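You operate a simulated robot arm through the tools that you are given. There is no shell and no other tool.

Carry out the task below with a simulated robot arm. There is one attempt and no reset: what you move stays moved.

JOB
Finish rolling the blue band, rack the full core and lay tag 56 on top of it.
Fine: brake to HELD and feed lever off before the core comes off; use the free peg of the core rack.

The check looks at the end state, three seconds after you hand in, the way a careful person would. Anything else that was tipped, shoved, dropped, spilled or broken makes it a failure.

ROBOT AND FRAMES
A 7-joint arm with a two-finger parallel gripper, fixed in place. Base frame: the origin is at the foot of the arm, x ahead of it, y to its left, z up; the work surface is at about z = 0.01. Readings come in m, rad, newtons and seconds.
With the tool pointing down near the work surface it reaches from about 0.24 to 0.62 m from the base axis. Its first joint turns from -1.152 to 1.152 rad. Payload 2.6 kg.
Tool frame: the origin (TCP) lies between the finger pads and is the grasp point; the fingertips stand 0.03 m ahead of it; z points along the fingers, y is the line along which they close. Largest opening 0.094 m; finger width 0.028, thickness 0.01; the body of the gripper, 0.05 by 0.096 m, starts 0.055 m behind the TCP.
Orientation is that of the tool frame in the base frame, as a unit quaternion [x, y, z, w]. With the fingers straight down and closing along the base's y, the tool's x points along the base's -x, its y along +y and its z along -z.

CONTROLS
- The arm moves only by the tool apply_moves. Its argument "plan" is text: rows parted by semicolons, each of 7 numbers parted by spaces: the shift along the base's x, y, z in units of 50 mm (1.0 is 50 mm), then the turn, a rotation vector about the base's x, y, z in units of 8 degrees (1.0 is 8 degrees), then the finger opening in m, from 0 to 0.094. In form: tx ty tz rx ry rz gripper; .... A call has 1 to 20 rows; each row shifts and turns the commanded pose from where the row before left it. A call with a number of a shift or a turn outside -1 to 1 is refused whole. Rows are played at 5 a second. More than 0.05 m and 0.15 rad between two rows, or a gripper value outside its range, and nothing of the call is played. A pose out of reach is approached as far as the arm can. The call stops where the force on the tool passes 40 N (or 10 N more than at its start, if that is more) or the arm is blocked; 0.2 s more then pass. The fingers move at their own pace (about 0.072 m/s each) and stop on an object; they squeeze with about 27 N. The grip force told is the motor's: it shows also when the fingers shut on nothing. Time passes only in rows, and 0.2 s behind the last, so rows that do not move let the fingers close. The reply holds the time, the measured pose of the TCP, the force on the tool along the base axes, the opening and the grip force, in the units named above and with some noise, with the torque about the TCP (base axes, N m) and any sound that the robot's microphone picked up, and new pictures: "pictures" is both (left out), scene, wrist or none.
- Cameras (640 x 400 px; columns grow to the right, rows downward): "scene" is fixed at [0.046, 0.447, 0.5588]; the picture's right is [-0.62, -0.79, 0.00], its down [-0.48, 0.38, -0.79] and it looks along [0.62, -0.49, -0.62] (base axes); focal length 214 px, centre (320, 200). "wrist" rides on the gripper at [0.076, 0.014, -0.103] in the tool frame; the picture's right is [-0.18, 0.98, 0.00], its down [-0.75, -0.14, -0.64] and it looks along [-0.63, -0.12, 0.77] (tool axes); focal length 243 px, centre (320, 200). There is no depth. A picture from a camera that has moved, and an enlarged one, comes with that camera's place and axes in the base frame and with its lens.
- enlarge(camera, box): a new picture of the part [left, top, right, bottom] of that camera's present view, enlarged. The clock stands still meanwhile.
- hand_in(): hands the job in; it is judged then, once.

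Nothing tells you positions but the pictures and the camera data. Unless the task says otherwise, let go and move clear before handing in.

The tools are called after "Call:" by a JSON object that holds its "method" and its "body". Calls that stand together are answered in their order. apply_moves: Moves the arm, as the interface text tells. Its arguments: {"type":"object","properties":{"plan":{"type":"string"},"pictures":{"type":"string","enum":["both","scene","wrist","none"]}},"required":["plan"]} The other tools are called the same way: enlarge (camera, box) takes an enlarged picture of a part of a camera's view; hand_in () hands the job in.

At the start:

```text
clock: 0.0
tcp_pos: [0.3373, 0.1271, 0.399]
tool_rot: [0.0, 1.0, 0.0, 0.0]
wrist_force: [0.1, 0.0, -0.4]
wrist_torque: [0.01, 0.0, 0.0]
opening: 0.0942
grip_force: 0.0
```

scene: 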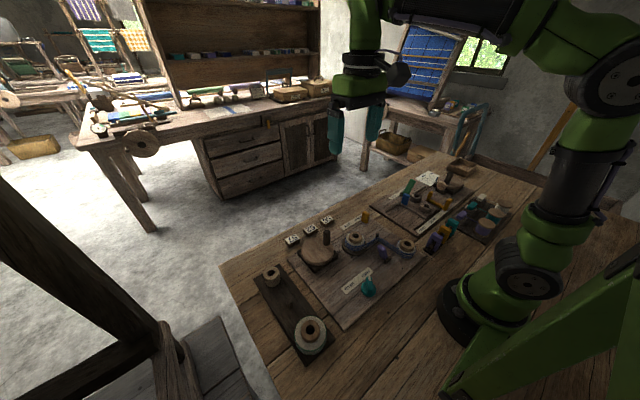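
wrist: 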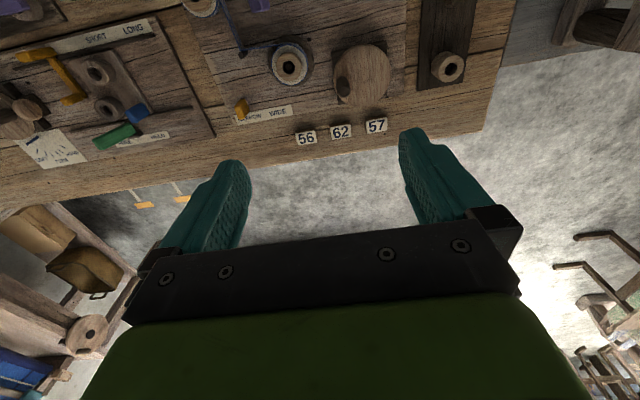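

I see a bench with a winding device, levers, a core rack and numbered tags. I'll look closer at the parts before moving.

Call:
{"method": "enlarge", "body": {"camera": "scene", "box": [220, 200, 440, 370]}}

Call:
{"method": "enlarge", "body": {"camera": "scene", "box": [320, 150, 540, 290]}}

Call:
{"method": "enlarge", "body": {"camera": "wrist", "box": [180, 0, 500, 160]}}

Call:
{"method": "enlarge", "body": {"camera": "wrist", "box": [0, 0, 240, 180]}}

```text
2.35 times, centred on (330, 285) of scene
camera zoom: at [0.046, 0.447, 0.5588], right [-0.62, -0.79, 0.0], down [-0.48, 0.38, -0.79], along [0.62, -0.49, -0.62], focal length 505 px, centre (296, 0)
```

zoom: 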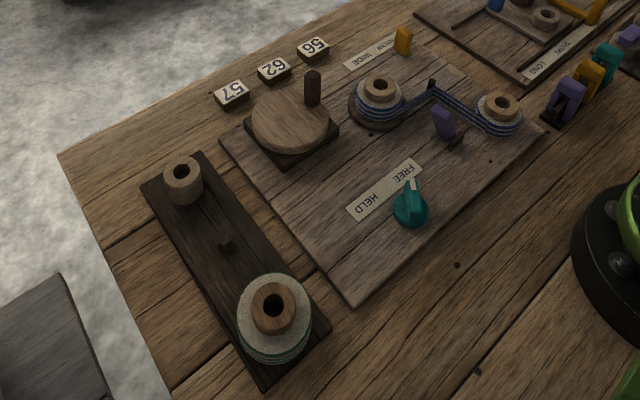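

```text
2.86 times, centred on (430, 220) of scene
camera zoom: at [0.046, 0.447, 0.5588], right [-0.62, -0.79, 0.0], down [-0.48, 0.38, -0.79], along [0.62, -0.49, -0.62], focal length 613 px, centre (6, 143)
```

zoom: 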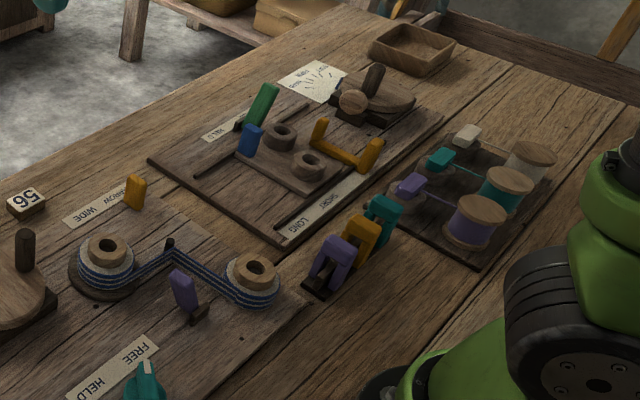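

```text
2.00 times, centred on (340, 80) of wrist
camera zoom: at [0.2606, 0.1426, 0.5016], right [0.18, 0.98, 0.0], down [0.75, -0.14, 0.64], along [0.63, -0.12, -0.77], focal length 485 px, centre (280, 440)
```

zoom: 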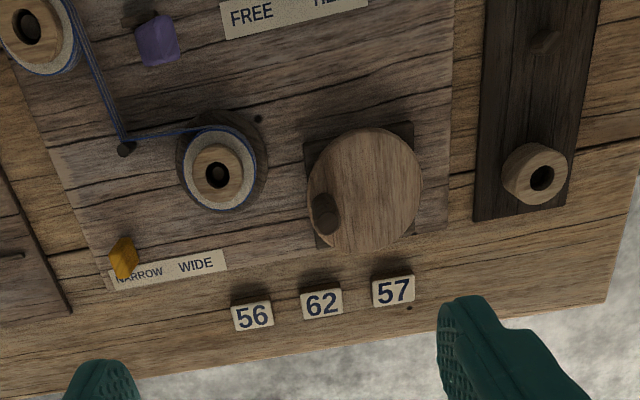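

```text
2.22 times, centred on (120, 90) of wrist
camera zoom: at [0.2606, 0.1426, 0.5016], right [0.18, 0.98, 0.0], down [0.75, -0.14, 0.64], along [0.63, -0.12, -0.77], focal length 539 px, centre (764, 444)
```

zoom: 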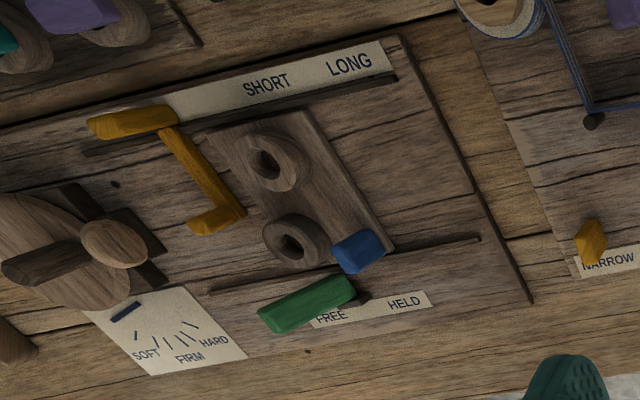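

The winder with crank, two spools, the teal FREE/HELD brake and a purple lever sits in the middle, with the core rack to its left and the tags in front. I'll tilt the wrist camera to look down onto it.

Call:
{"method": "apply_moves", "body": {"plan": "-0.45 -0.18 -0.33 0 1 0 0.094; -0.45 -0.18 -0.33 0 1 0 0.094; -0.45 -0.18 -0.33 0 1 0 0.094; 0 0 0 0 0 0 0.094"}}

```text
clock: 1.0
tcp_pos: [0.2703, 0.0994, 0.3498]
tool_rot: [0.0, 0.978, 0.0, -0.208]
wrist_force: [0.6, -0.3, 0.3]
wrist_torque: [0.0, 0.02, -0.01]
opening: 0.094
grip_force: 0.1
camera wrist: at [0.2415, 0.1148, 0.4738], right [0.17, 0.98, -0.07], down [0.95, -0.14, 0.28], along [0.26, -0.12, -0.96], focal length 243 px, centre (320, 200)
```

scene: 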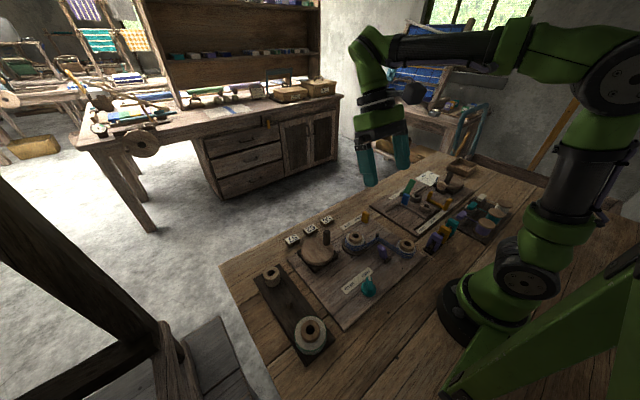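
wrist: 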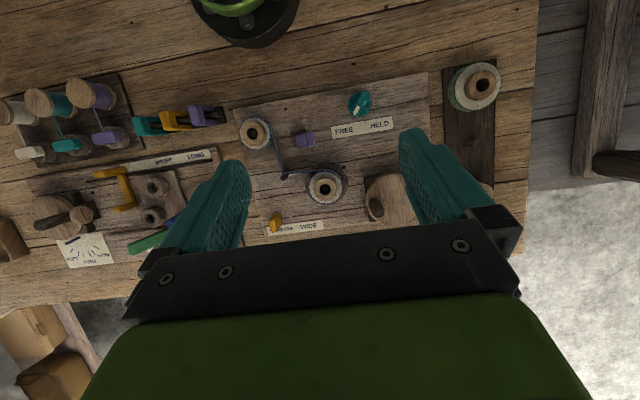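

Call:
{"method": "enlarge", "body": {"camera": "wrist", "box": [220, 60, 440, 240]}}

Call:
{"method": "enlarge", "body": {"camera": "wrist", "box": [0, 60, 250, 280]}}

Call:
{"method": "enlarge", "body": {"camera": "wrist", "box": [420, 50, 520, 200]}}

```text
2.22 times, centred on (330, 150) of wrist
camera zoom: at [0.2415, 0.1148, 0.4738], right [0.17, 0.98, -0.07], down [0.95, -0.14, 0.28], along [0.26, -0.12, -0.96], focal length 539 px, centre (298, 311)
```

zoom: 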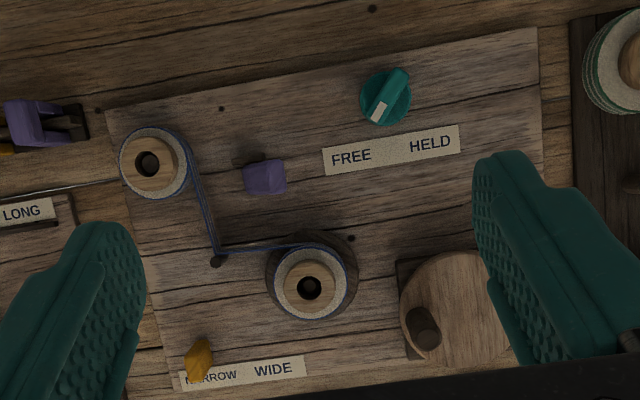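

```text
1.82 times, centred on (125, 170) of wrist
camera zoom: at [0.2415, 0.1148, 0.4738], right [0.17, 0.98, -0.07], down [0.95, -0.14, 0.28], along [0.26, -0.12, -0.96], focal length 441 px, centre (674, 254)
```

zoom: 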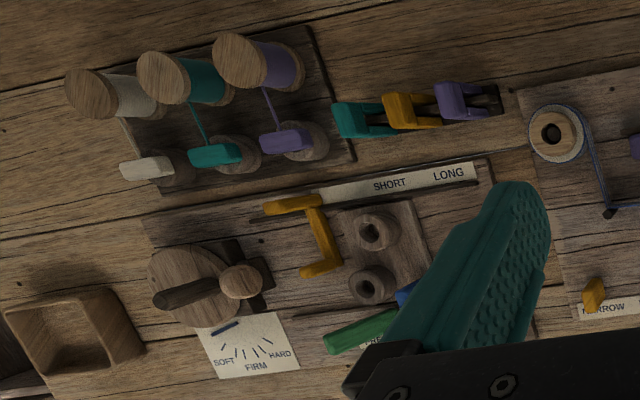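

```text
2.67 times, centred on (470, 125) of wrist
camera zoom: at [0.2415, 0.1148, 0.4738], right [0.17, 0.98, -0.07], down [0.95, -0.14, 0.28], along [0.26, -0.12, -0.96], focal length 647 px, centre (-80, 400)
```

zoom: 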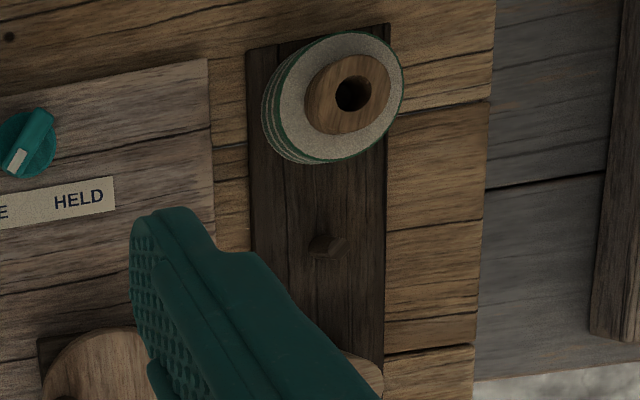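

The brake is a round teal knob pointing at FREE, and the purple part near the band is probably the feed lever. I'll go lower for a closer look at them.

Call:
{"method": "apply_moves", "body": {"plan": "0.13 -0.2 -0.85 0 0 0 0.094; 0.13 -0.2 -0.85 0 0 0 0.094; 0.13 0 -0.85 0 0 0 0.094; 0 0 0 0 0 0 0.094", "pictures": "wrist"}}

Call:
{"method": "enlarge", "body": {"camera": "wrist", "box": [160, 0, 480, 200]}}

Call:
{"method": "enlarge", "body": {"camera": "scene", "box": [330, 210, 430, 310]}}

```text
clock: 2.0
tcp_pos: [0.2904, 0.0789, 0.2215]
tool_rot: [0.001, 0.978, 0.0, -0.207]
wrist_force: [0.7, 0.8, -0.6]
wrist_torque: [0.0, 0.01, 0.02]
opening: 0.0941
grip_force: 0.0
camera wrist: at [0.2607, 0.0947, 0.3465], right [0.17, 0.98, -0.07], down [0.95, -0.14, 0.28], along [0.26, -0.12, -0.96], focal length 243 px, centre (320, 200)
```

wrist: 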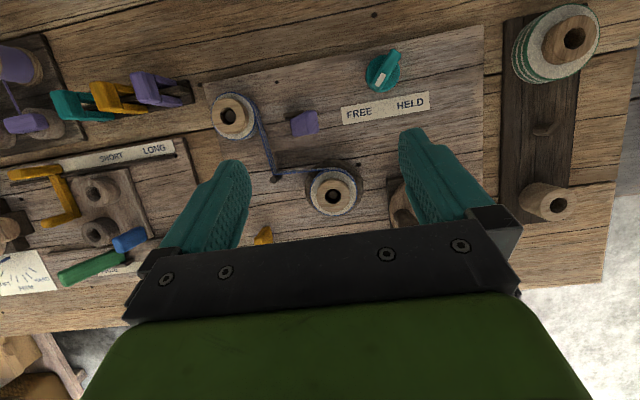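

```text
2.00 times, centred on (320, 100) of wrist
camera zoom: at [0.2607, 0.0947, 0.3465], right [0.17, 0.98, -0.07], down [0.95, -0.14, 0.28], along [0.26, -0.12, -0.96], focal length 485 px, centre (320, 400)
```

zoom: 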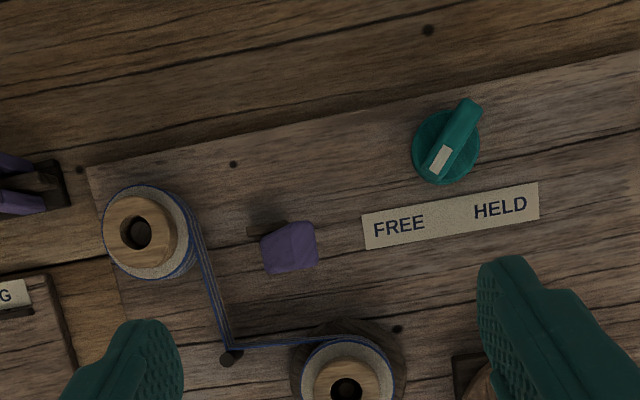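

```text
4.00 times, centred on (380, 260) of scene
camera zoom: at [0.046, 0.447, 0.5588], right [-0.62, -0.79, 0.0], down [-0.48, 0.38, -0.79], along [0.62, -0.49, -0.62], focal length 858 px, centre (80, -40)
```

zoom: 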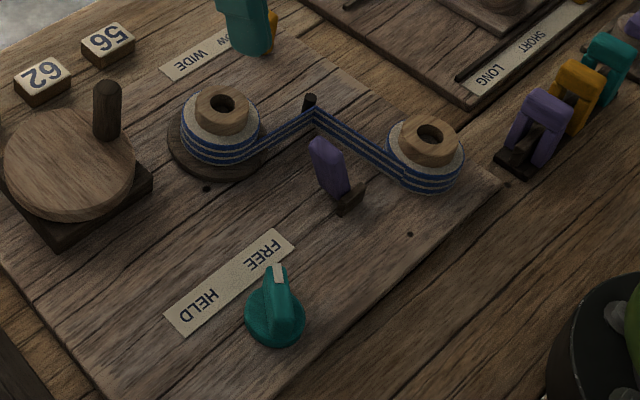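

The purple part is a paddle hinged on a small dark block. To see which way it swings, I'll turn the wrist and view it from the left side.

Call:
{"method": "apply_moves", "body": {"plan": "0 0 0 0 -1 0 0.094; 0 0.2 0 0 -1 0 0.094; 0 0.2 0 0 -1 0 0.094; 0 0.2 0 0 0 -1 0.094; 0 0.2 0 0 0 -1 0.094; 0 0.2 0 0 0 -1 0.094; 0 0.2 0 0 0 -1 0.094; 0 0 0 0 0 -1 0.094; 0 0 0 0 0 -1 0.094; -0.2 0 -0.2 0 0 -1 0.094; -0.2 0 -0.2 0 0 -1 0.094; -0.2 0 -0.2 0 0 -1 0.094; 0 0 -0.2 0 0 -1 0.094; 0 0 -0.2 0 0 -1 0.094; 0 0 0 0 0 0 0.094"}}

Call:
{"method": "enlarge", "body": {"camera": "wrist", "box": [160, 0, 480, 200]}}

```text
clock: 5.2
tcp_pos: [0.2612, 0.1406, 0.1721]
tool_rot: [0.695, 0.719, -0.001, -0.001]
wrist_force: [0.4, 0.5, 0.7]
wrist_torque: [-0.02, -0.01, 0.01]
opening: 0.0941
grip_force: 0.0
camera wrist: at [0.2712, 0.2176, 0.2745], right [0.99, -0.15, 0.0], down [-0.12, -0.76, 0.64], along [-0.1, -0.63, -0.77], focal length 243 px, centre (320, 200)
```

scene: 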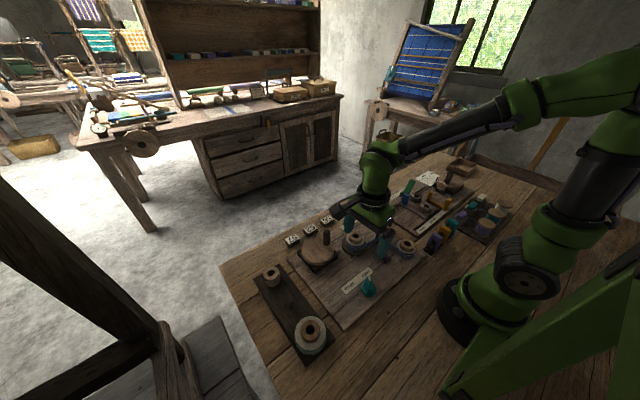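
wrist: 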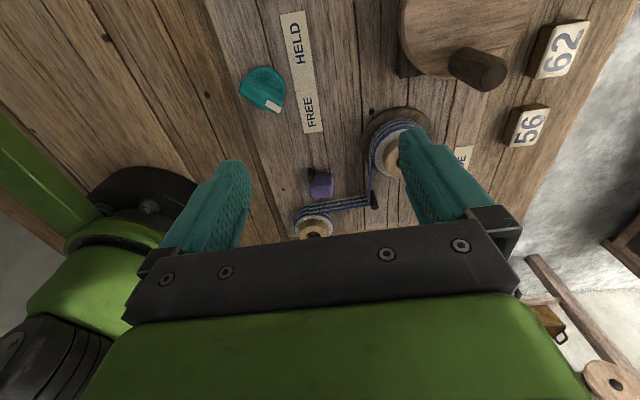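

```text
2.00 times, centred on (320, 100) of wrist
camera zoom: at [0.2712, 0.2176, 0.2745], right [0.99, -0.15, 0.0], down [-0.12, -0.76, 0.64], along [-0.1, -0.63, -0.77], focal length 485 px, centre (320, 400)
```

zoom: 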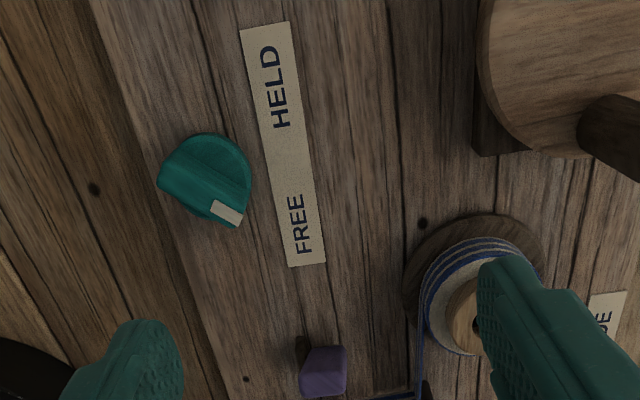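

The paddle is partly hidden. I'll back off to the left and go lower for a flatter side view.

Call:
{"method": "apply_moves", "body": {"plan": "0 0.8 0 0 0 0 0.094; 0 0.6 -0.2 0 0 0 0.094; 0 0 -0.5 0 0 0 0.094; 0 0 0 0 0 0 0.094", "pictures": "wrist"}}

Call:
{"method": "enlarge", "body": {"camera": "wrist", "box": [220, 120, 420, 245]}}

```text
clock: 6.2
tcp_pos: [0.2608, 0.2112, 0.1386]
tool_rot: [0.694, 0.72, -0.001, 0.0]
wrist_force: [0.3, 0.0, -0.2]
wrist_torque: [-0.02, 0.02, 0.04]
opening: 0.094
grip_force: 0.0
camera wrist: at [0.2714, 0.2888, 0.2401], right [0.99, -0.15, 0.0], down [-0.11, -0.76, 0.64], along [-0.1, -0.63, -0.77], focal length 243 px, centre (320, 200)
```

wrist: 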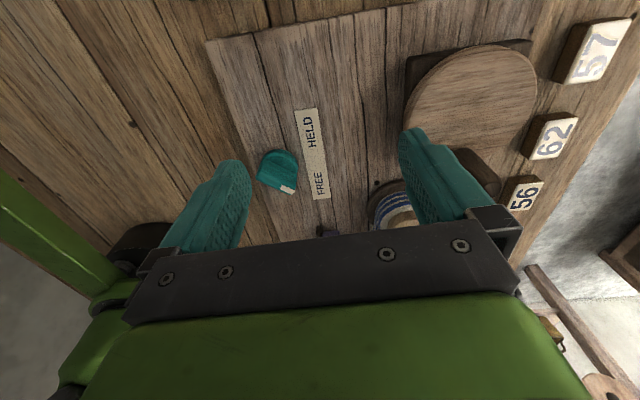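

```text
3.20 times, centred on (320, 182) of wrist
camera zoom: at [0.2714, 0.2888, 0.2401], right [0.99, -0.15, 0.0], down [-0.11, -0.76, 0.64], along [-0.1, -0.63, -0.77], focal length 776 px, centre (320, 256)
```

zoom: 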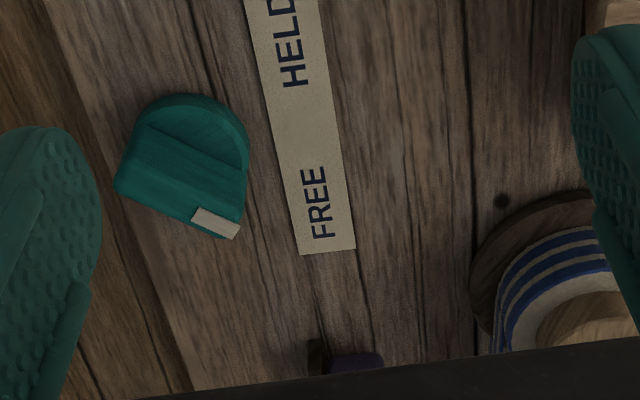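

Call:
{"method": "enlarge", "body": {"camera": "scene", "box": [365, 230, 405, 270]}}

Call:
{"method": "enlarge", "body": {"camera": "scene", "box": [425, 225, 475, 260]}}

```text
10.00 times, centred on (385, 250) of scene
camera zoom: at [0.046, 0.447, 0.5588], right [-0.62, -0.79, 0.0], down [-0.48, 0.38, -0.79], along [0.62, -0.49, -0.62], focal length 2145 px, centre (-330, -300)
```

zoom: 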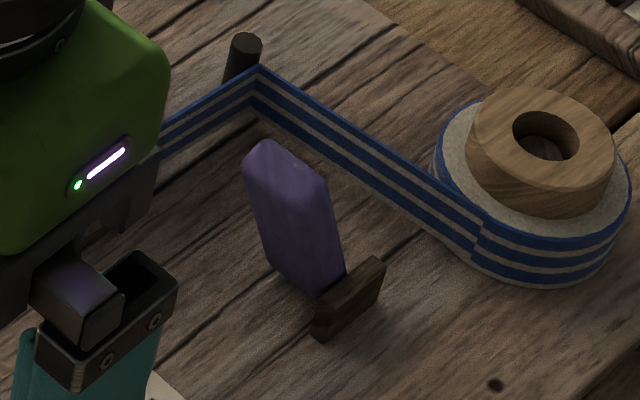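

```text
11.43 times, centred on (450, 242) of scene
camera zoom: at [0.046, 0.447, 0.5588], right [-0.62, -0.79, 0.0], down [-0.48, 0.38, -0.79], along [0.62, -0.49, -0.62], focal length 2451 px, centre (-1166, -286)
```

zoom: 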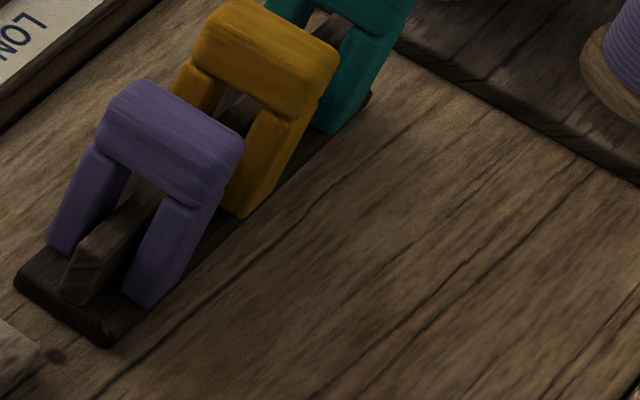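

The purple lever leans toward the band on a hinge block, so it looks like the feed lever in its engaged position. The crank disc is near (0.37, 0.20) with its peg near (0.373, 0.161), and I'll return to the normal orientation above the peg to refine that.

Call:
{"method": "apply_moves", "body": {"plan": "0 0 0.8 0 0 0 0.094; 0 0 0.5 0 0 1 0.094; 0.2 -0.1 0 0 0 1 0.094; 0.2 -0.1 0 0 0 1 0.094; 0.2 -0.1 0 0 0 1 0.094; 0.2 -0.1 0 0 0 1 0.094; 0.2 -0.1 0 0 0 1 0.094; 0.2 -0.1 0 0 0 1 0.094; 0.2 -0.1 0 0 0 1 0.094; 0.2 -0.1 0 0 0 1 0.094; 0.2 -0.1 0 0 0 1 0.094; 0.4 -0.1 0 0 0 1 0.094; 0 0 0 0 0 0 0.094", "pictures": "wrist"}}

Call:
{"method": "enlarge", "body": {"camera": "wrist", "box": [200, 60, 440, 240]}}

Call:
{"method": "enlarge", "body": {"camera": "scene", "box": [270, 200, 420, 300]}}

```text
clock: 9.0
tcp_pos: [0.3704, 0.162, 0.204]
tool_rot: [0.0, 1.0, 0.0, 0.0]
wrist_force: [-0.2, 0.3, 0.5]
wrist_torque: [-0.01, -0.01, 0.02]
opening: 0.094
grip_force: 0.0
camera wrist: at [0.2927, 0.1757, 0.3059], right [0.18, 0.98, 0.0], down [0.75, -0.14, 0.64], along [0.63, -0.12, -0.77], focal length 243 px, centre (320, 200)
```

wrist: 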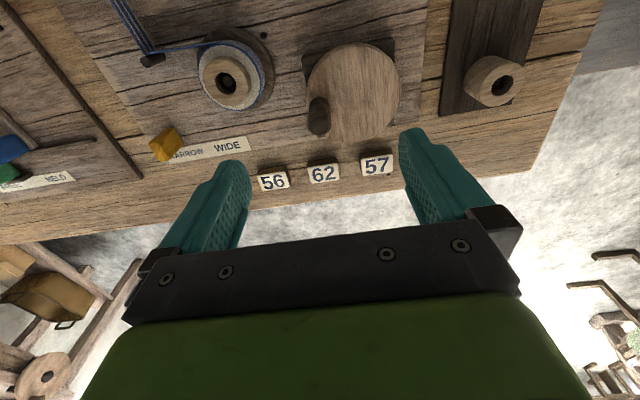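

```text
2.22 times, centred on (320, 150) of wrist
camera zoom: at [0.2927, 0.1757, 0.3059], right [0.18, 0.98, 0.0], down [0.75, -0.14, 0.64], along [0.63, -0.12, -0.77], focal length 539 px, centre (320, 311)
```

zoom: 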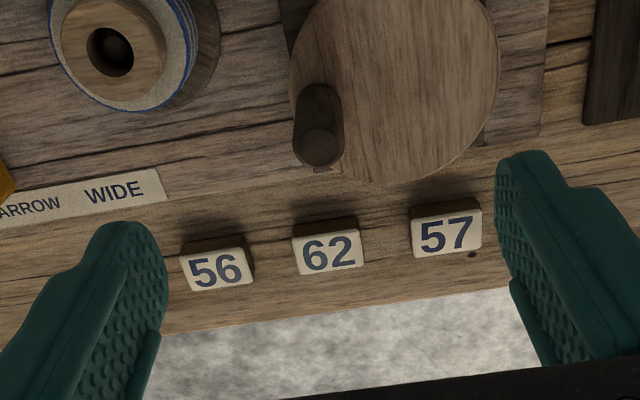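

```text
4.00 times, centred on (345, 250) of scene
camera zoom: at [0.046, 0.4469, 0.5588], right [-0.62, -0.79, 0.0], down [-0.48, 0.38, -0.79], along [0.62, -0.49, -0.62], focal length 858 px, centre (220, 0)
```

zoom: 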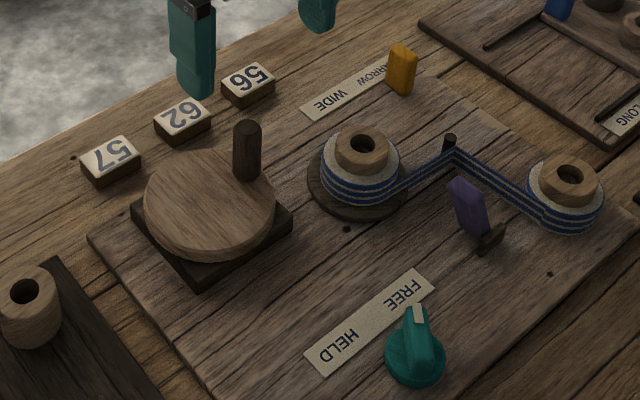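

The crank peg is near (0.384, 0.156) with its top at about z 0.087, and the disc axis is near (0.378, 0.195). I'll hover lower over the peg to check.

Call:
{"method": "apply_moves", "body": {"plan": "0.27 -0.12 -0.8 0 0 0 0.094; 0 0 0 0 0 0 0.094", "pictures": "both"}}

Call:
{"method": "enlarge", "body": {"camera": "wrist", "box": [200, 60, 440, 240]}}

```text
clock: 9.6
tcp_pos: [0.3834, 0.1544, 0.1636]
tool_rot: [0.0, 1.0, 0.001, 0.0]
wrist_force: [0.6, -1.1, -0.2]
wrist_torque: [0.01, 0.01, 0.01]
opening: 0.0939
grip_force: 0.1
camera wrist: at [0.3059, 0.1693, 0.2665], right [0.18, 0.98, 0.0], down [0.75, -0.14, 0.64], along [0.63, -0.12, -0.77], focal length 243 px, centre (320, 200)
```

scene: 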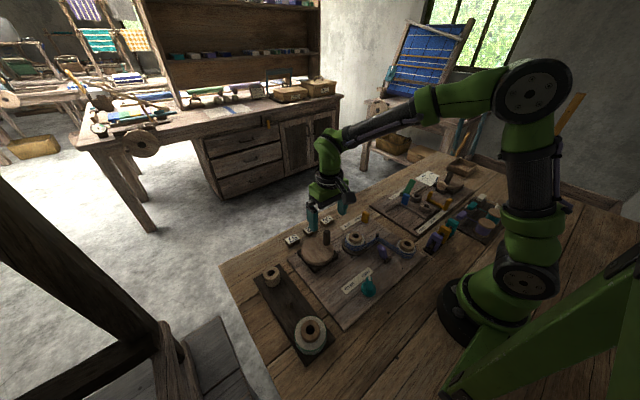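
wrist: 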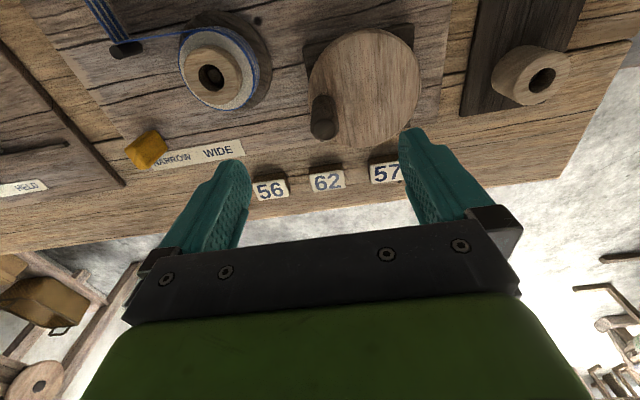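

```text
2.22 times, centred on (320, 150) of wrist
camera zoom: at [0.3059, 0.1693, 0.2665], right [0.18, 0.98, 0.0], down [0.75, -0.14, 0.64], along [0.63, -0.12, -0.77], focal length 539 px, centre (320, 311)
```

zoom: 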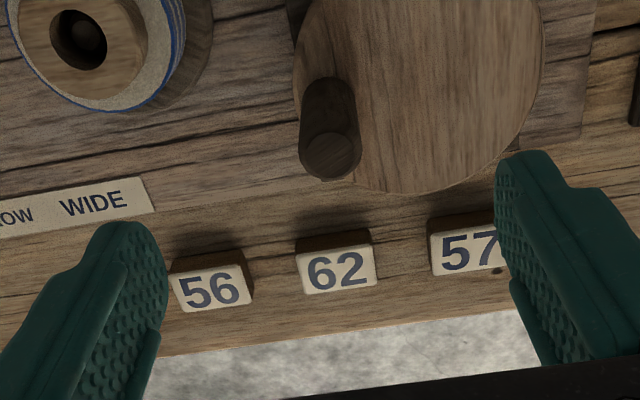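

The peg is confirmed near (0.384, 0.157). I'll descend and grip it.

Call:
{"method": "apply_moves", "body": {"plan": "0.01 0.05 -0.85 0 0 0 0.094; 0 0 -0.8 0 0 0 0.094; 0 0 0 0 0 0 0.094; 0 0 0 0 0 0 0.01; 0 0 0 0 0 0 0.01; 0 0 0 0 0 0 0.01; 0 0 0 0 0 0 0.01"}}

Call:
{"method": "enlarge", "body": {"camera": "wrist", "box": [200, 60, 440, 240]}}

Call:
{"method": "enlarge", "body": {"camera": "scene", "box": [270, 200, 420, 300]}}

```text
clock: 11.2
tcp_pos: [0.3831, 0.1578, 0.0803]
tool_rot: [-0.001, 1.0, 0.001, -0.001]
wrist_force: [-0.2, 9.3, -4.1]
wrist_torque: [-0.84, -0.21, 0.0]
opening: 0.0215
grip_force: 44.6
camera wrist: at [0.3062, 0.1729, 0.1834], right [0.18, 0.98, 0.0], down [0.75, -0.14, 0.64], along [0.63, -0.12, -0.77], focal length 243 px, centre (320, 200)
```

scene: 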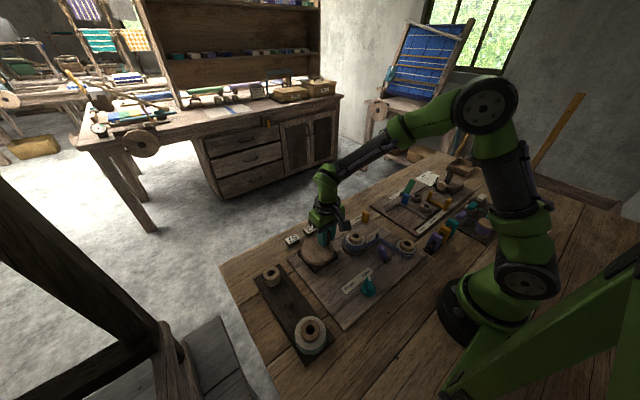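
wrist: 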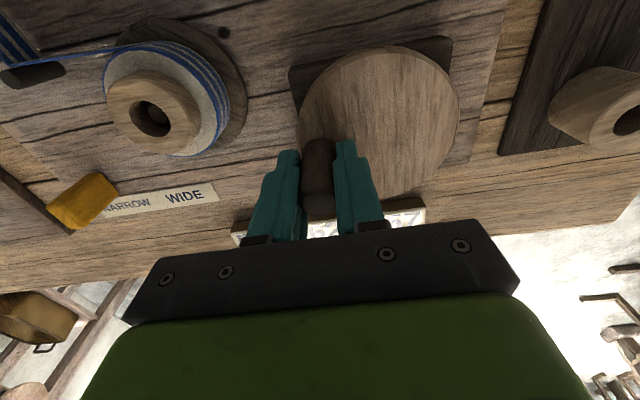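

```text
2.22 times, centred on (320, 150) of wrist
camera zoom: at [0.3062, 0.1729, 0.1834], right [0.18, 0.98, 0.0], down [0.75, -0.14, 0.64], along [0.63, -0.12, -0.77], focal length 539 px, centre (320, 311)
```

zoom: 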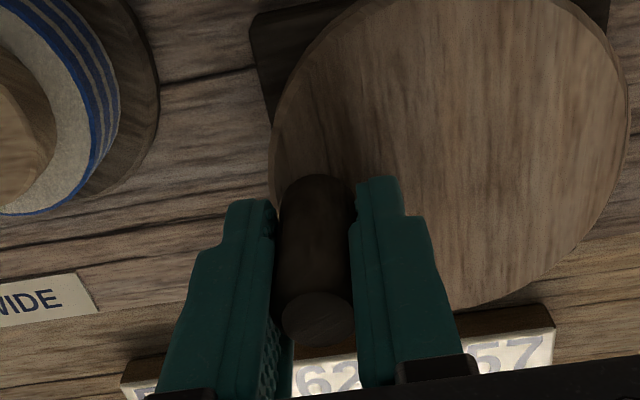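

```text
4.00 times, centred on (345, 250) of scene
camera zoom: at [0.046, 0.447, 0.5588], right [-0.62, -0.79, 0.0], down [-0.48, 0.38, -0.79], along [0.62, -0.49, -0.62], focal length 858 px, centre (220, 0)
```

zoom: 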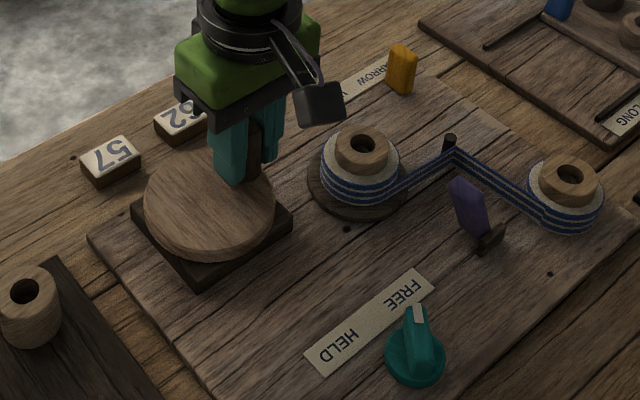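

The peg is gripped (diameter about 21 mm). The band meets the take-up core on its base side, so winding needs clockwise rotation seen from above, and I'll try a small clockwise turn first.

Call:
{"method": "apply_moves", "body": {"plan": "-.134 -.018 0 0 0 0 0.01; -.136 .008 0 0 0 0 0.01; -.134 .03 0 0 0 0 0.01; -.124 .054 0 0 0 0 0.01; 0 0 0 0 0 0 0.01"}}

Call:
{"method": "enlarge", "body": {"camera": "scene", "box": [270, 200, 420, 300]}}

```text
clock: 11.9
tcp_pos: [0.3689, 0.1615, 0.081]
tool_rot: [-0.005, 1.0, 0.003, 0.003]
wrist_force: [1.5, 2.7, 0.2]
wrist_torque: [-1.28, 0.11, 0.0]
opening: 0.0216
grip_force: 45.2
stopped in row 3: the force on the tool passed its limit at 43 N (the readings are from after the stop); the commanded pose is now the measured one
camera wrist: at [0.2904, 0.1747, 0.183], right [0.17, 0.98, 0.01], down [0.75, -0.14, 0.65], along [0.64, -0.11, -0.76], focal length 243 px, centre (320, 200)
```

scene: 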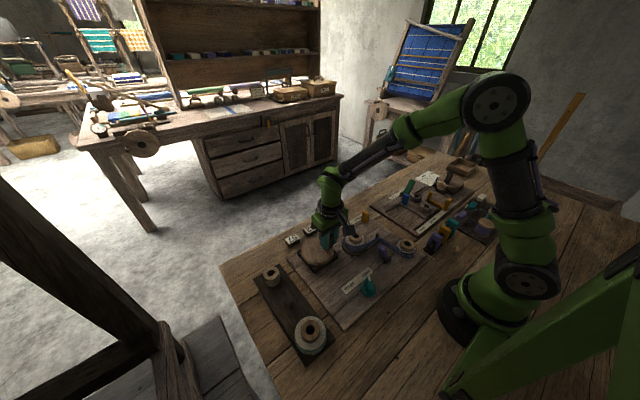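
wrist: 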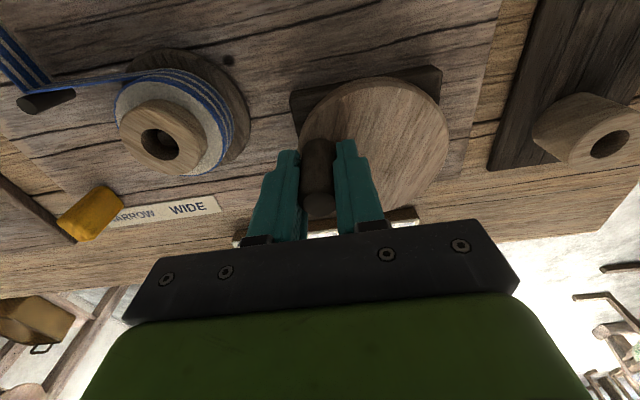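

```text
4.00 times, centred on (345, 250) of scene
camera zoom: at [0.046, 0.4469, 0.5588], right [-0.62, -0.79, 0.0], down [-0.48, 0.38, -0.79], along [0.62, -0.49, -0.62], focal length 858 px, centre (220, 0)
```

zoom: 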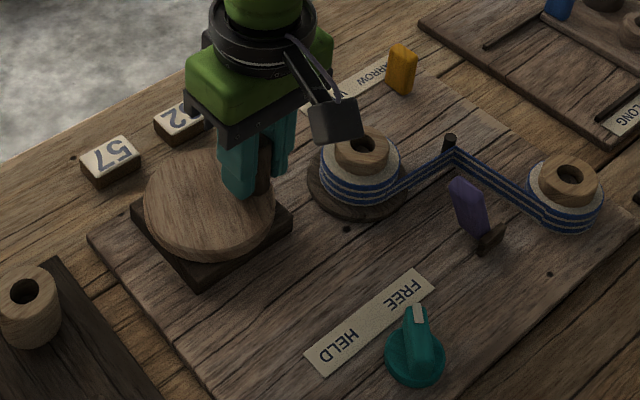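

The crank moved, though my circle was slightly too wide. I'll continue clockwise with a smaller radius of about 35.5 mm.

Call:
{"method": "apply_moves", "body": {"plan": "-.142 .046 0 0 0 0 0.01; -.13 .072 0 0 0 0 0.01; -.11 .1 0 0 0 0 0.01; -.088 .118 0 0 0 0 0.01; -.062 .136 0 0 0 0 0.01; 0 0 0 0 0 0 0.01"}}

Call:
{"method": "enlarge", "body": {"camera": "scene", "box": [270, 200, 420, 300]}}

```text
clock: 12.7
tcp_pos: [0.3536, 0.1704, 0.0808]
tool_rot: [-0.009, 1.0, 0.005, 0.006]
wrist_force: [3.9, 2.9, -0.8]
wrist_torque: [-1.56, 0.77, -0.02]
opening: 0.0211
grip_force: 45.3
stopped in row 3: the force on the tool passed its limit at 42 N (the readings are from after the stop); the commanded pose is now the measured one
camera wrist: at [0.2743, 0.1839, 0.183], right [0.17, 0.99, 0.01], down [0.75, -0.14, 0.65], along [0.64, -0.1, -0.76], focal length 243 px, centre (320, 200)
```

scene: 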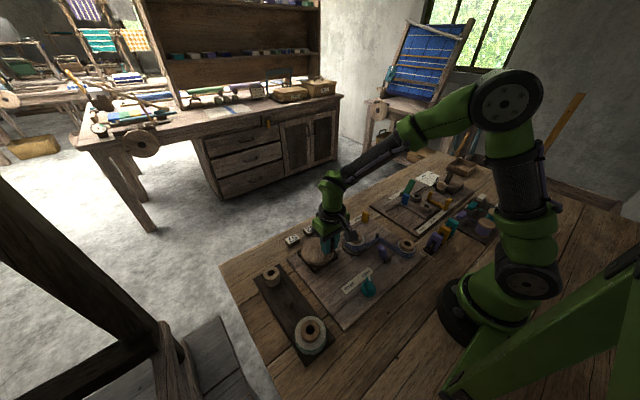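
wrist: 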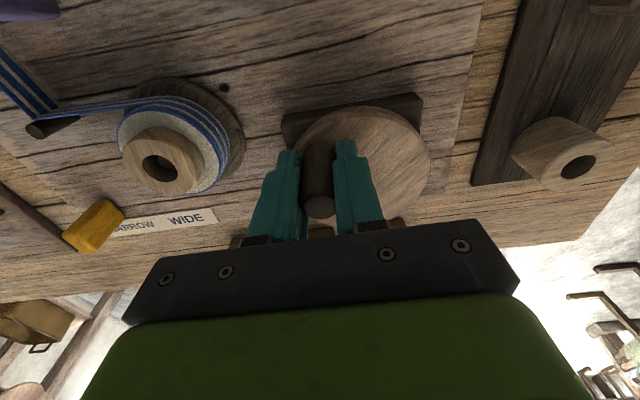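

```text
4.00 times, centred on (345, 250) of scene
camera zoom: at [0.046, 0.447, 0.5588], right [-0.62, -0.79, 0.0], down [-0.48, 0.38, -0.79], along [0.62, -0.49, -0.62], focal length 858 px, centre (220, 0)
```

zoom: 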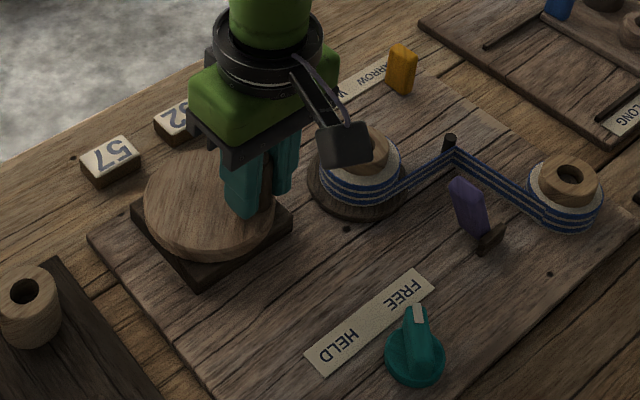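

It moves but against load; the points so far fit a centre near (0.379, 0.197) and radius of 37 mm. I'll continue more slowly to judge the resistance.

Call:
{"method": "apply_moves", "body": {"plan": "-.056 .054 0 0 0 0 0.01; -.048 .062 0 0 0 0 0.01; -.04 .066 0 0 0 0 0.01; -.032 .07 0 0 0 0 0.01", "pictures": "wrist"}}

```text
clock: 13.8
tcp_pos: [0.346, 0.1834, 0.0818]
tool_rot: [-0.006, 1.0, 0.003, 0.011]
wrist_force: [3.2, 0.8, -1.0]
wrist_torque: [-1.39, 0.44, 0.0]
opening: 0.0214
grip_force: 45.1
stopped in row 4: the force on the tool passed its limit at 40 N (the readings are from after the stop); the commanded pose is now the measured one
camera wrist: at [0.2668, 0.1959, 0.1826], right [0.17, 0.99, 0.01], down [0.74, -0.14, 0.66], along [0.65, -0.1, -0.75], focal length 243 px, centre (320, 200)
```

wrist: 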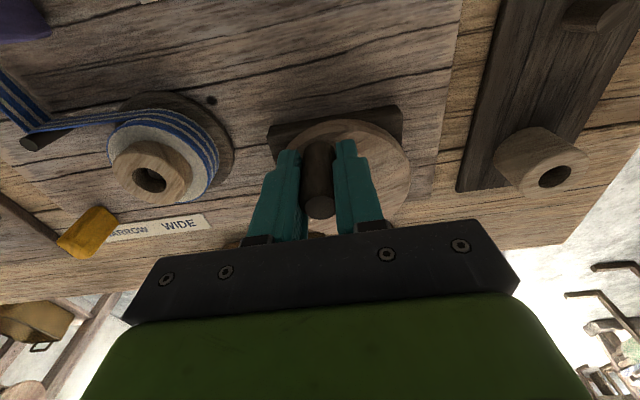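

Call:
{"method": "apply_moves", "body": {"plan": "-.02 .05 0 0 0 0 0.01; 0 0 0 0 0 0 0.01", "pictures": "none"}}

Call:
{"method": "apply_moves", "body": {"plan": "-.02 .05 0 0 0 0 0.01; 0 0 0 0 0 0 0.01", "pictures": "none"}}

Call:
{"method": "apply_moves", "body": {"plan": "-.01 .05 0 0 0 0 0.01; 0 0 0 0 0 0 0.01", "pictures": "none"}}

```text
clock: 14.4
tcp_pos: [0.3461, 0.1855, 0.0815]
tool_rot: [-0.008, 1.0, 0.003, 0.011]
wrist_force: [8.2, 2.0, -8.1]
wrist_torque: [-1.64, 0.54, -0.01]
opening: 0.0211
grip_force: 44.8
```

```text
clock: 15.0
tcp_pos: [0.3453, 0.1875, 0.0819]
tool_rot: [-0.008, 1.0, 0.004, 0.011]
wrist_force: [18.5, 2.0, -12.6]
wrist_torque: [-1.6, 0.48, -0.01]
opening: 0.0213
grip_force: 45.3
```

```text
clock: 15.6
tcp_pos: [0.3442, 0.1909, 0.0807]
tool_rot: [-0.008, 1.0, 0.004, 0.012]
wrist_force: [18.6, 1.6, -11.8]
wrist_torque: [-1.55, -0.53, 0.02]
opening: 0.0212
grip_force: 45.3
```

Tangential resistance is only about 2 N; the load is radial, so the real radius is smaller, about 32 mm around (0.3775, 0.1925). I'll continue on that circle.

Call:
{"method": "apply_moves", "body": {"plan": ".046 .138 0 0 0 0 0.01; .028 .106 0 0 0 0 0.01; 0 0 0 0 0 0 0.01", "pictures": "none"}}

Call:
{"method": "apply_moves", "body": {"plan": ".048 .102 0 0 0 0 0.01; .064 .092 0 0 0 0 0.01; 0 0 0 0 0 0 0.01", "pictures": "scene"}}

Call:
{"method": "enlarge", "body": {"camera": "scene", "box": [270, 200, 420, 300]}}

```text
clock: 16.4
tcp_pos: [0.3458, 0.2044, 0.0814]
tool_rot: [-0.007, 1.0, 0.006, 0.009]
wrist_force: [-7.9, 2.0, 14.5]
wrist_torque: [-1.72, -0.5, 0.05]
opening: 0.0213
grip_force: 45.3
```

```text
clock: 17.2
tcp_pos: [0.3509, 0.2143, 0.0809]
tool_rot: [-0.008, 1.0, 0.005, 0.008]
wrist_force: [-20.6, 13.3, 13.0]
wrist_torque: [-1.59, -0.12, 0.03]
opening: 0.021
grip_force: 44.9
```

scene: 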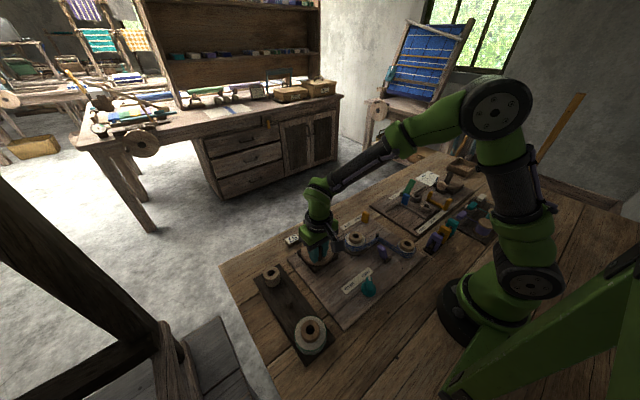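

```text
4.00 times, centred on (345, 250) of scene
camera zoom: at [0.0459, 0.447, 0.5588], right [-0.62, -0.79, 0.0], down [-0.48, 0.38, -0.79], along [0.62, -0.49, -0.62], focal length 858 px, centre (220, 0)
```

zoom: 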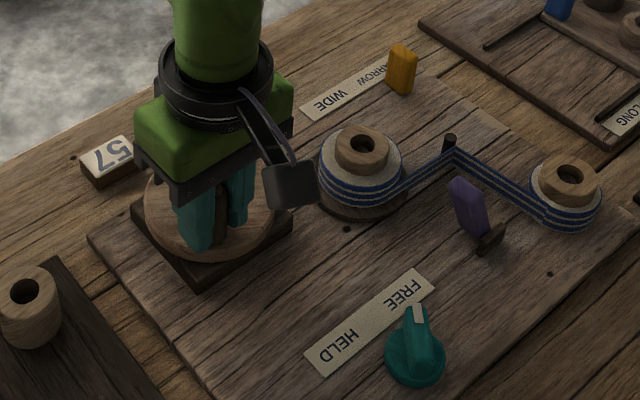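

The take-up roll grew and the supply shrank, so clockwise is right and the feed is engaged. A refit gives a centre of about (0.3805, 0.195) and a radius of 36 mm, so I'll carry on in stages while reading forces.

Call:
{"method": "apply_moves", "body": {"plan": ".044 .154 0 0 0 0 0.01; .15 .114 0 0 0 0 0.01; .174 .072 0 0 0 0 0.01; .186 .024 0 0 0 0 0.01; 0 0 0 0 0 0 0.01", "pictures": "none"}}

Call:
{"method": "apply_moves", "body": {"plan": ".186 -.024 0 0 0 0 0.01; .174 -.072 0 0 0 0 0.01; .15 -.114 0 0 0 0 0.01; 0 0 0 0 0 0 0.01", "pictures": "none"}}

```text
clock: 18.4
tcp_pos: [0.3831, 0.2291, 0.0831]
tool_rot: [-0.009, 1.0, 0.004, 0.01]
wrist_force: [1.2, 8.1, -11.8]
wrist_torque: [-1.18, -0.04, 0.0]
opening: 0.0211
grip_force: 45.2
```

```text
clock: 19.4
tcp_pos: [0.4062, 0.2189, 0.082]
tool_rot: [-0.006, 1.0, 0.003, 0.009]
wrist_force: [-12.4, -12.1, -4.4]
wrist_torque: [-1.36, -1.23, 0.0]
opening: 0.021
grip_force: 44.8
```

Call:
{"method": "apply_moves", "body": {"plan": ".094 -.166 0 0 0 0 0.01; .07 -.17 0 0 0 0 0.01; .024 -.184 0 0 0 0 0.01; 0 0 0 0 0 0 0.01", "pictures": "none"}}

Call:
{"method": "apply_moves", "body": {"plan": "-.024 -.184 0 0 0 0 0.01; -.07 -.17 0 0 0 0 0.01; -.114 -.146 0 0 0 0 0.01; 0 0 0 0 0 0 0.01", "pictures": "none"}}

Call:
{"method": "apply_moves", "body": {"plan": "-.146 -.114 0 0 0 0 0.01; -.17 -.07 0 0 0 0 0.01; -.184 -.024 0 0 0 0 0.01; 0 0 0 0 0 0 0.01", "pictures": "both"}}

Call:
{"method": "enlarge", "body": {"camera": "scene", "box": [270, 200, 420, 300]}}

```text
clock: 20.4
tcp_pos: [0.4163, 0.194, 0.0819]
tool_rot: [-0.008, 1.0, 0.005, 0.012]
wrist_force: [8.5, 0.3, -13.7]
wrist_torque: [-1.44, -0.14, 0.01]
opening: 0.021
grip_force: 45.2
```

```text
clock: 21.4
tcp_pos: [0.4059, 0.1688, 0.0816]
tool_rot: [-0.007, 1.0, 0.005, 0.01]
wrist_force: [3.5, -3.9, -7.8]
wrist_torque: [-1.57, -0.69, -0.04]
opening: 0.0211
grip_force: 44.6
```

```text
clock: 22.4
tcp_pos: [0.3796, 0.1571, 0.0818]
tool_rot: [-0.006, 1.0, 0.003, 0.01]
wrist_force: [-0.6, -12.6, -1.6]
wrist_torque: [-1.49, -0.63, 0.01]
opening: 0.0211
grip_force: 45.2
camera wrist: at [0.3002, 0.1711, 0.1828], right [0.17, 0.99, 0.01], down [0.74, -0.14, 0.66], along [0.65, -0.1, -0.76], focal length 243 px, centre (320, 200)
```

scene: 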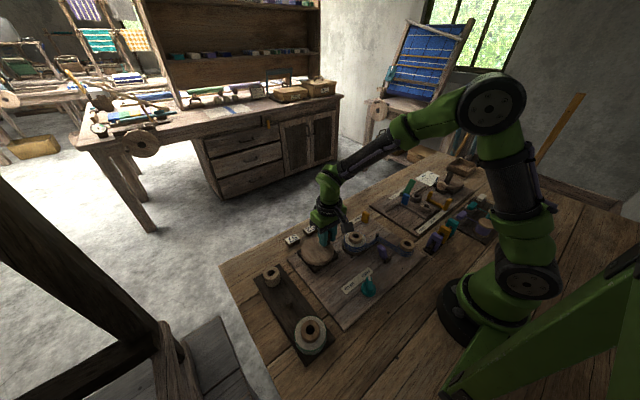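
wrist: 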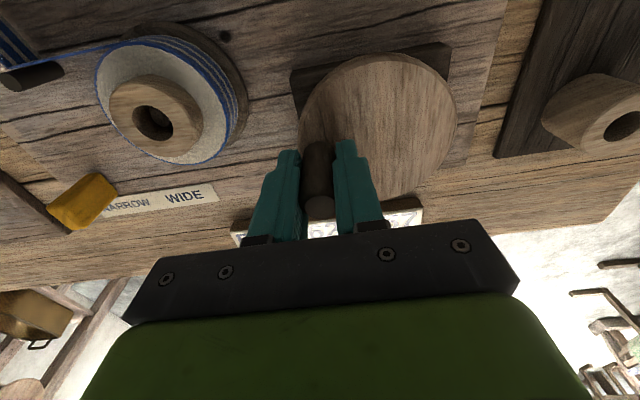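

```text
4.00 times, centred on (345, 250) of scene
camera zoom: at [0.0459, 0.447, 0.5588], right [-0.62, -0.79, 0.0], down [-0.48, 0.38, -0.79], along [0.62, -0.49, -0.62], focal length 858 px, centre (220, 0)
```

zoom: 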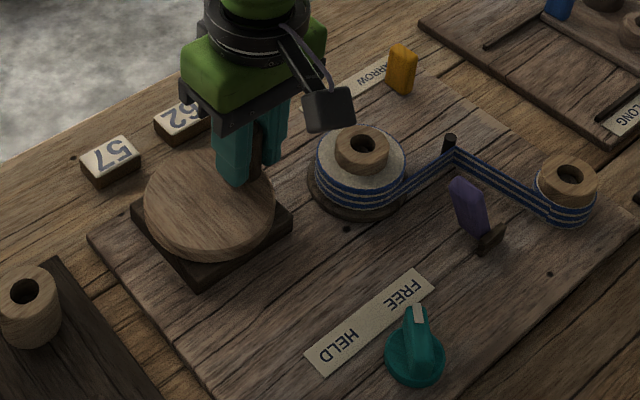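

One turn visibly transferred band; the supply spool is nearly bare. I'll go on in half turns and watch for the end of the band.

Call:
{"method": "apply_moves", "body": {"plan": "-.18 -.008 0 0 0 0 0.01; -.174 .072 0 0 0 0 0.01; -.15 .114 0 0 0 0 0.01; -.114 .15 0 0 0 0 0.01; -.072 .174 0 0 0 0 0.01; -.024 .186 0 0 0 0 0.01; 0 0 0 0 0 0 0.01", "pictures": "scene"}}

Call:
{"method": "enlarge", "body": {"camera": "scene", "box": [270, 200, 420, 300]}}

```text
clock: 24.0
tcp_pos: [0.3459, 0.1924, 0.0815]
tool_rot: [-0.007, 1.0, 0.004, 0.012]
wrist_force: [1.2, 0.5, 2.0]
wrist_torque: [-1.58, 0.52, 0.0]
opening: 0.0211
grip_force: 44.9
```

scene: 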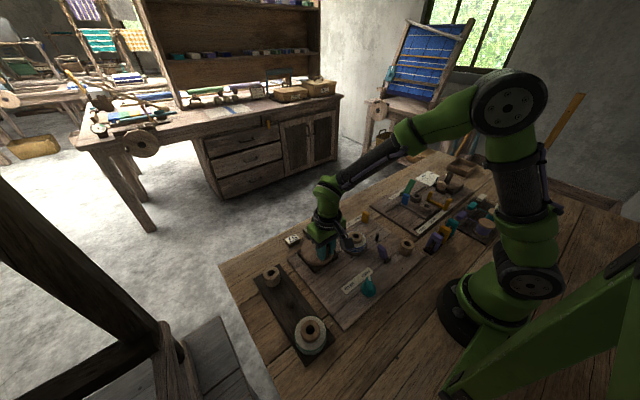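

```text
4.00 times, centred on (345, 250) of scene
camera zoom: at [0.0459, 0.447, 0.5588], right [-0.62, -0.79, 0.0], down [-0.48, 0.38, -0.79], along [0.62, -0.49, -0.62], focal length 858 px, centre (220, 0)
```

zoom: 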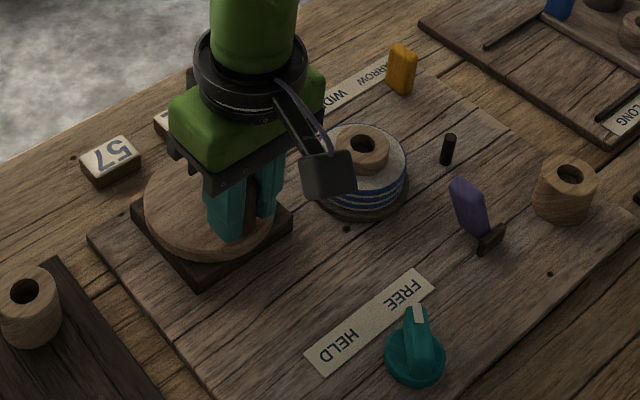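

The band is fully wound: the supply core is bare and the strand is gone. I'll release the peg, rise straight up and look.

Call:
{"method": "apply_moves", "body": {"plan": "0 0 0 0 0 0 0.06; 0 0 0 0 0 0 0.06; 0 0 0.8 0 0 0 0.06; 0 0 0.8 0 0 0 0.06; -0.5 -0.3 0.8 0 0 0 0.06; -0.5 -0.3 0.3 0 1 0 0.06; -0.3 -0.3 0.3 0 1 0 0.06; 0 0 0.3 0 1 0 0.06; 0 0 0 0 0 0 0.06"}}

Call:
{"method": "enlarge", "body": {"camera": "wrist", "box": [200, 20, 440, 200]}}

Call:
{"method": "enlarge", "body": {"camera": "scene", "box": [270, 200, 420, 300]}}

```text
clock: 26.0
tcp_pos: [0.2795, 0.1482, 0.2472]
tool_rot: [-0.006, 0.98, 0.006, -0.199]
wrist_force: [-0.4, 0.4, 0.2]
wrist_torque: [0.01, -0.02, 0.02]
opening: 0.06
grip_force: 0.0
camera wrist: at [0.2473, 0.1615, 0.373], right [0.16, 0.99, -0.06], down [0.95, -0.14, 0.3], along [0.28, -0.1, -0.95], focal length 243 px, centre (320, 200)
```

scene: 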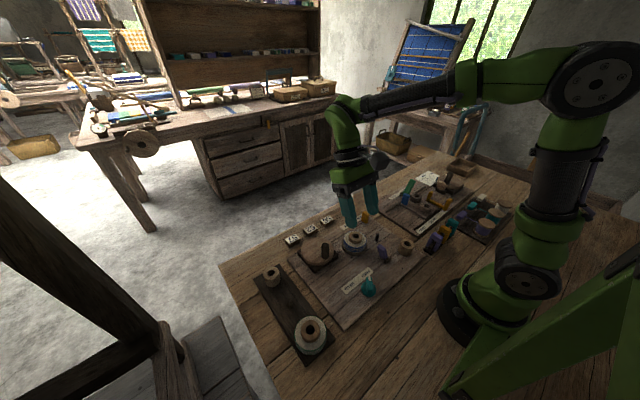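
wrist: 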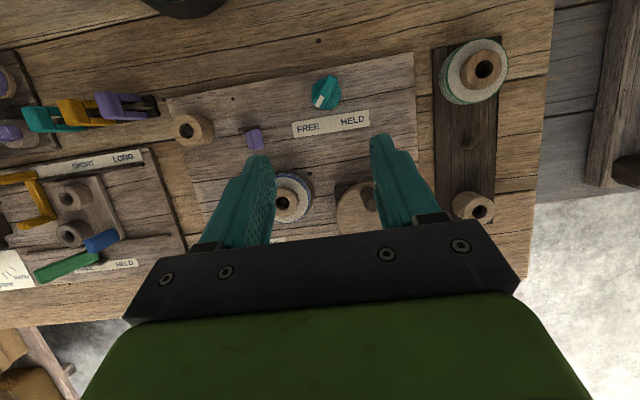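

```text
2.22 times, centred on (320, 110) of wrist
camera zoom: at [0.2473, 0.1615, 0.373], right [0.16, 0.99, -0.06], down [0.95, -0.14, 0.3], along [0.28, -0.1, -0.95], focal length 539 px, centre (320, 400)
```

zoom: 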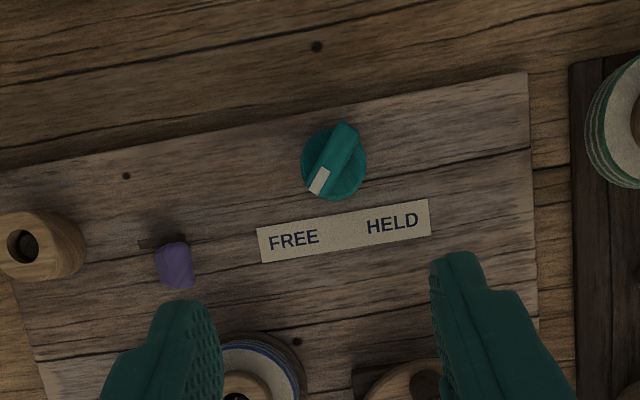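

```text
4.00 times, centred on (345, 250) of scene
camera zoom: at [0.046, 0.4469, 0.5588], right [-0.62, -0.79, 0.0], down [-0.48, 0.38, -0.79], along [0.62, -0.49, -0.62], focal length 858 px, centre (220, 0)
```

zoom: 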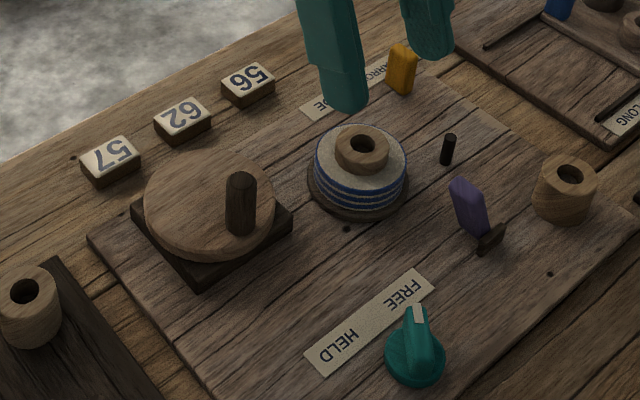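

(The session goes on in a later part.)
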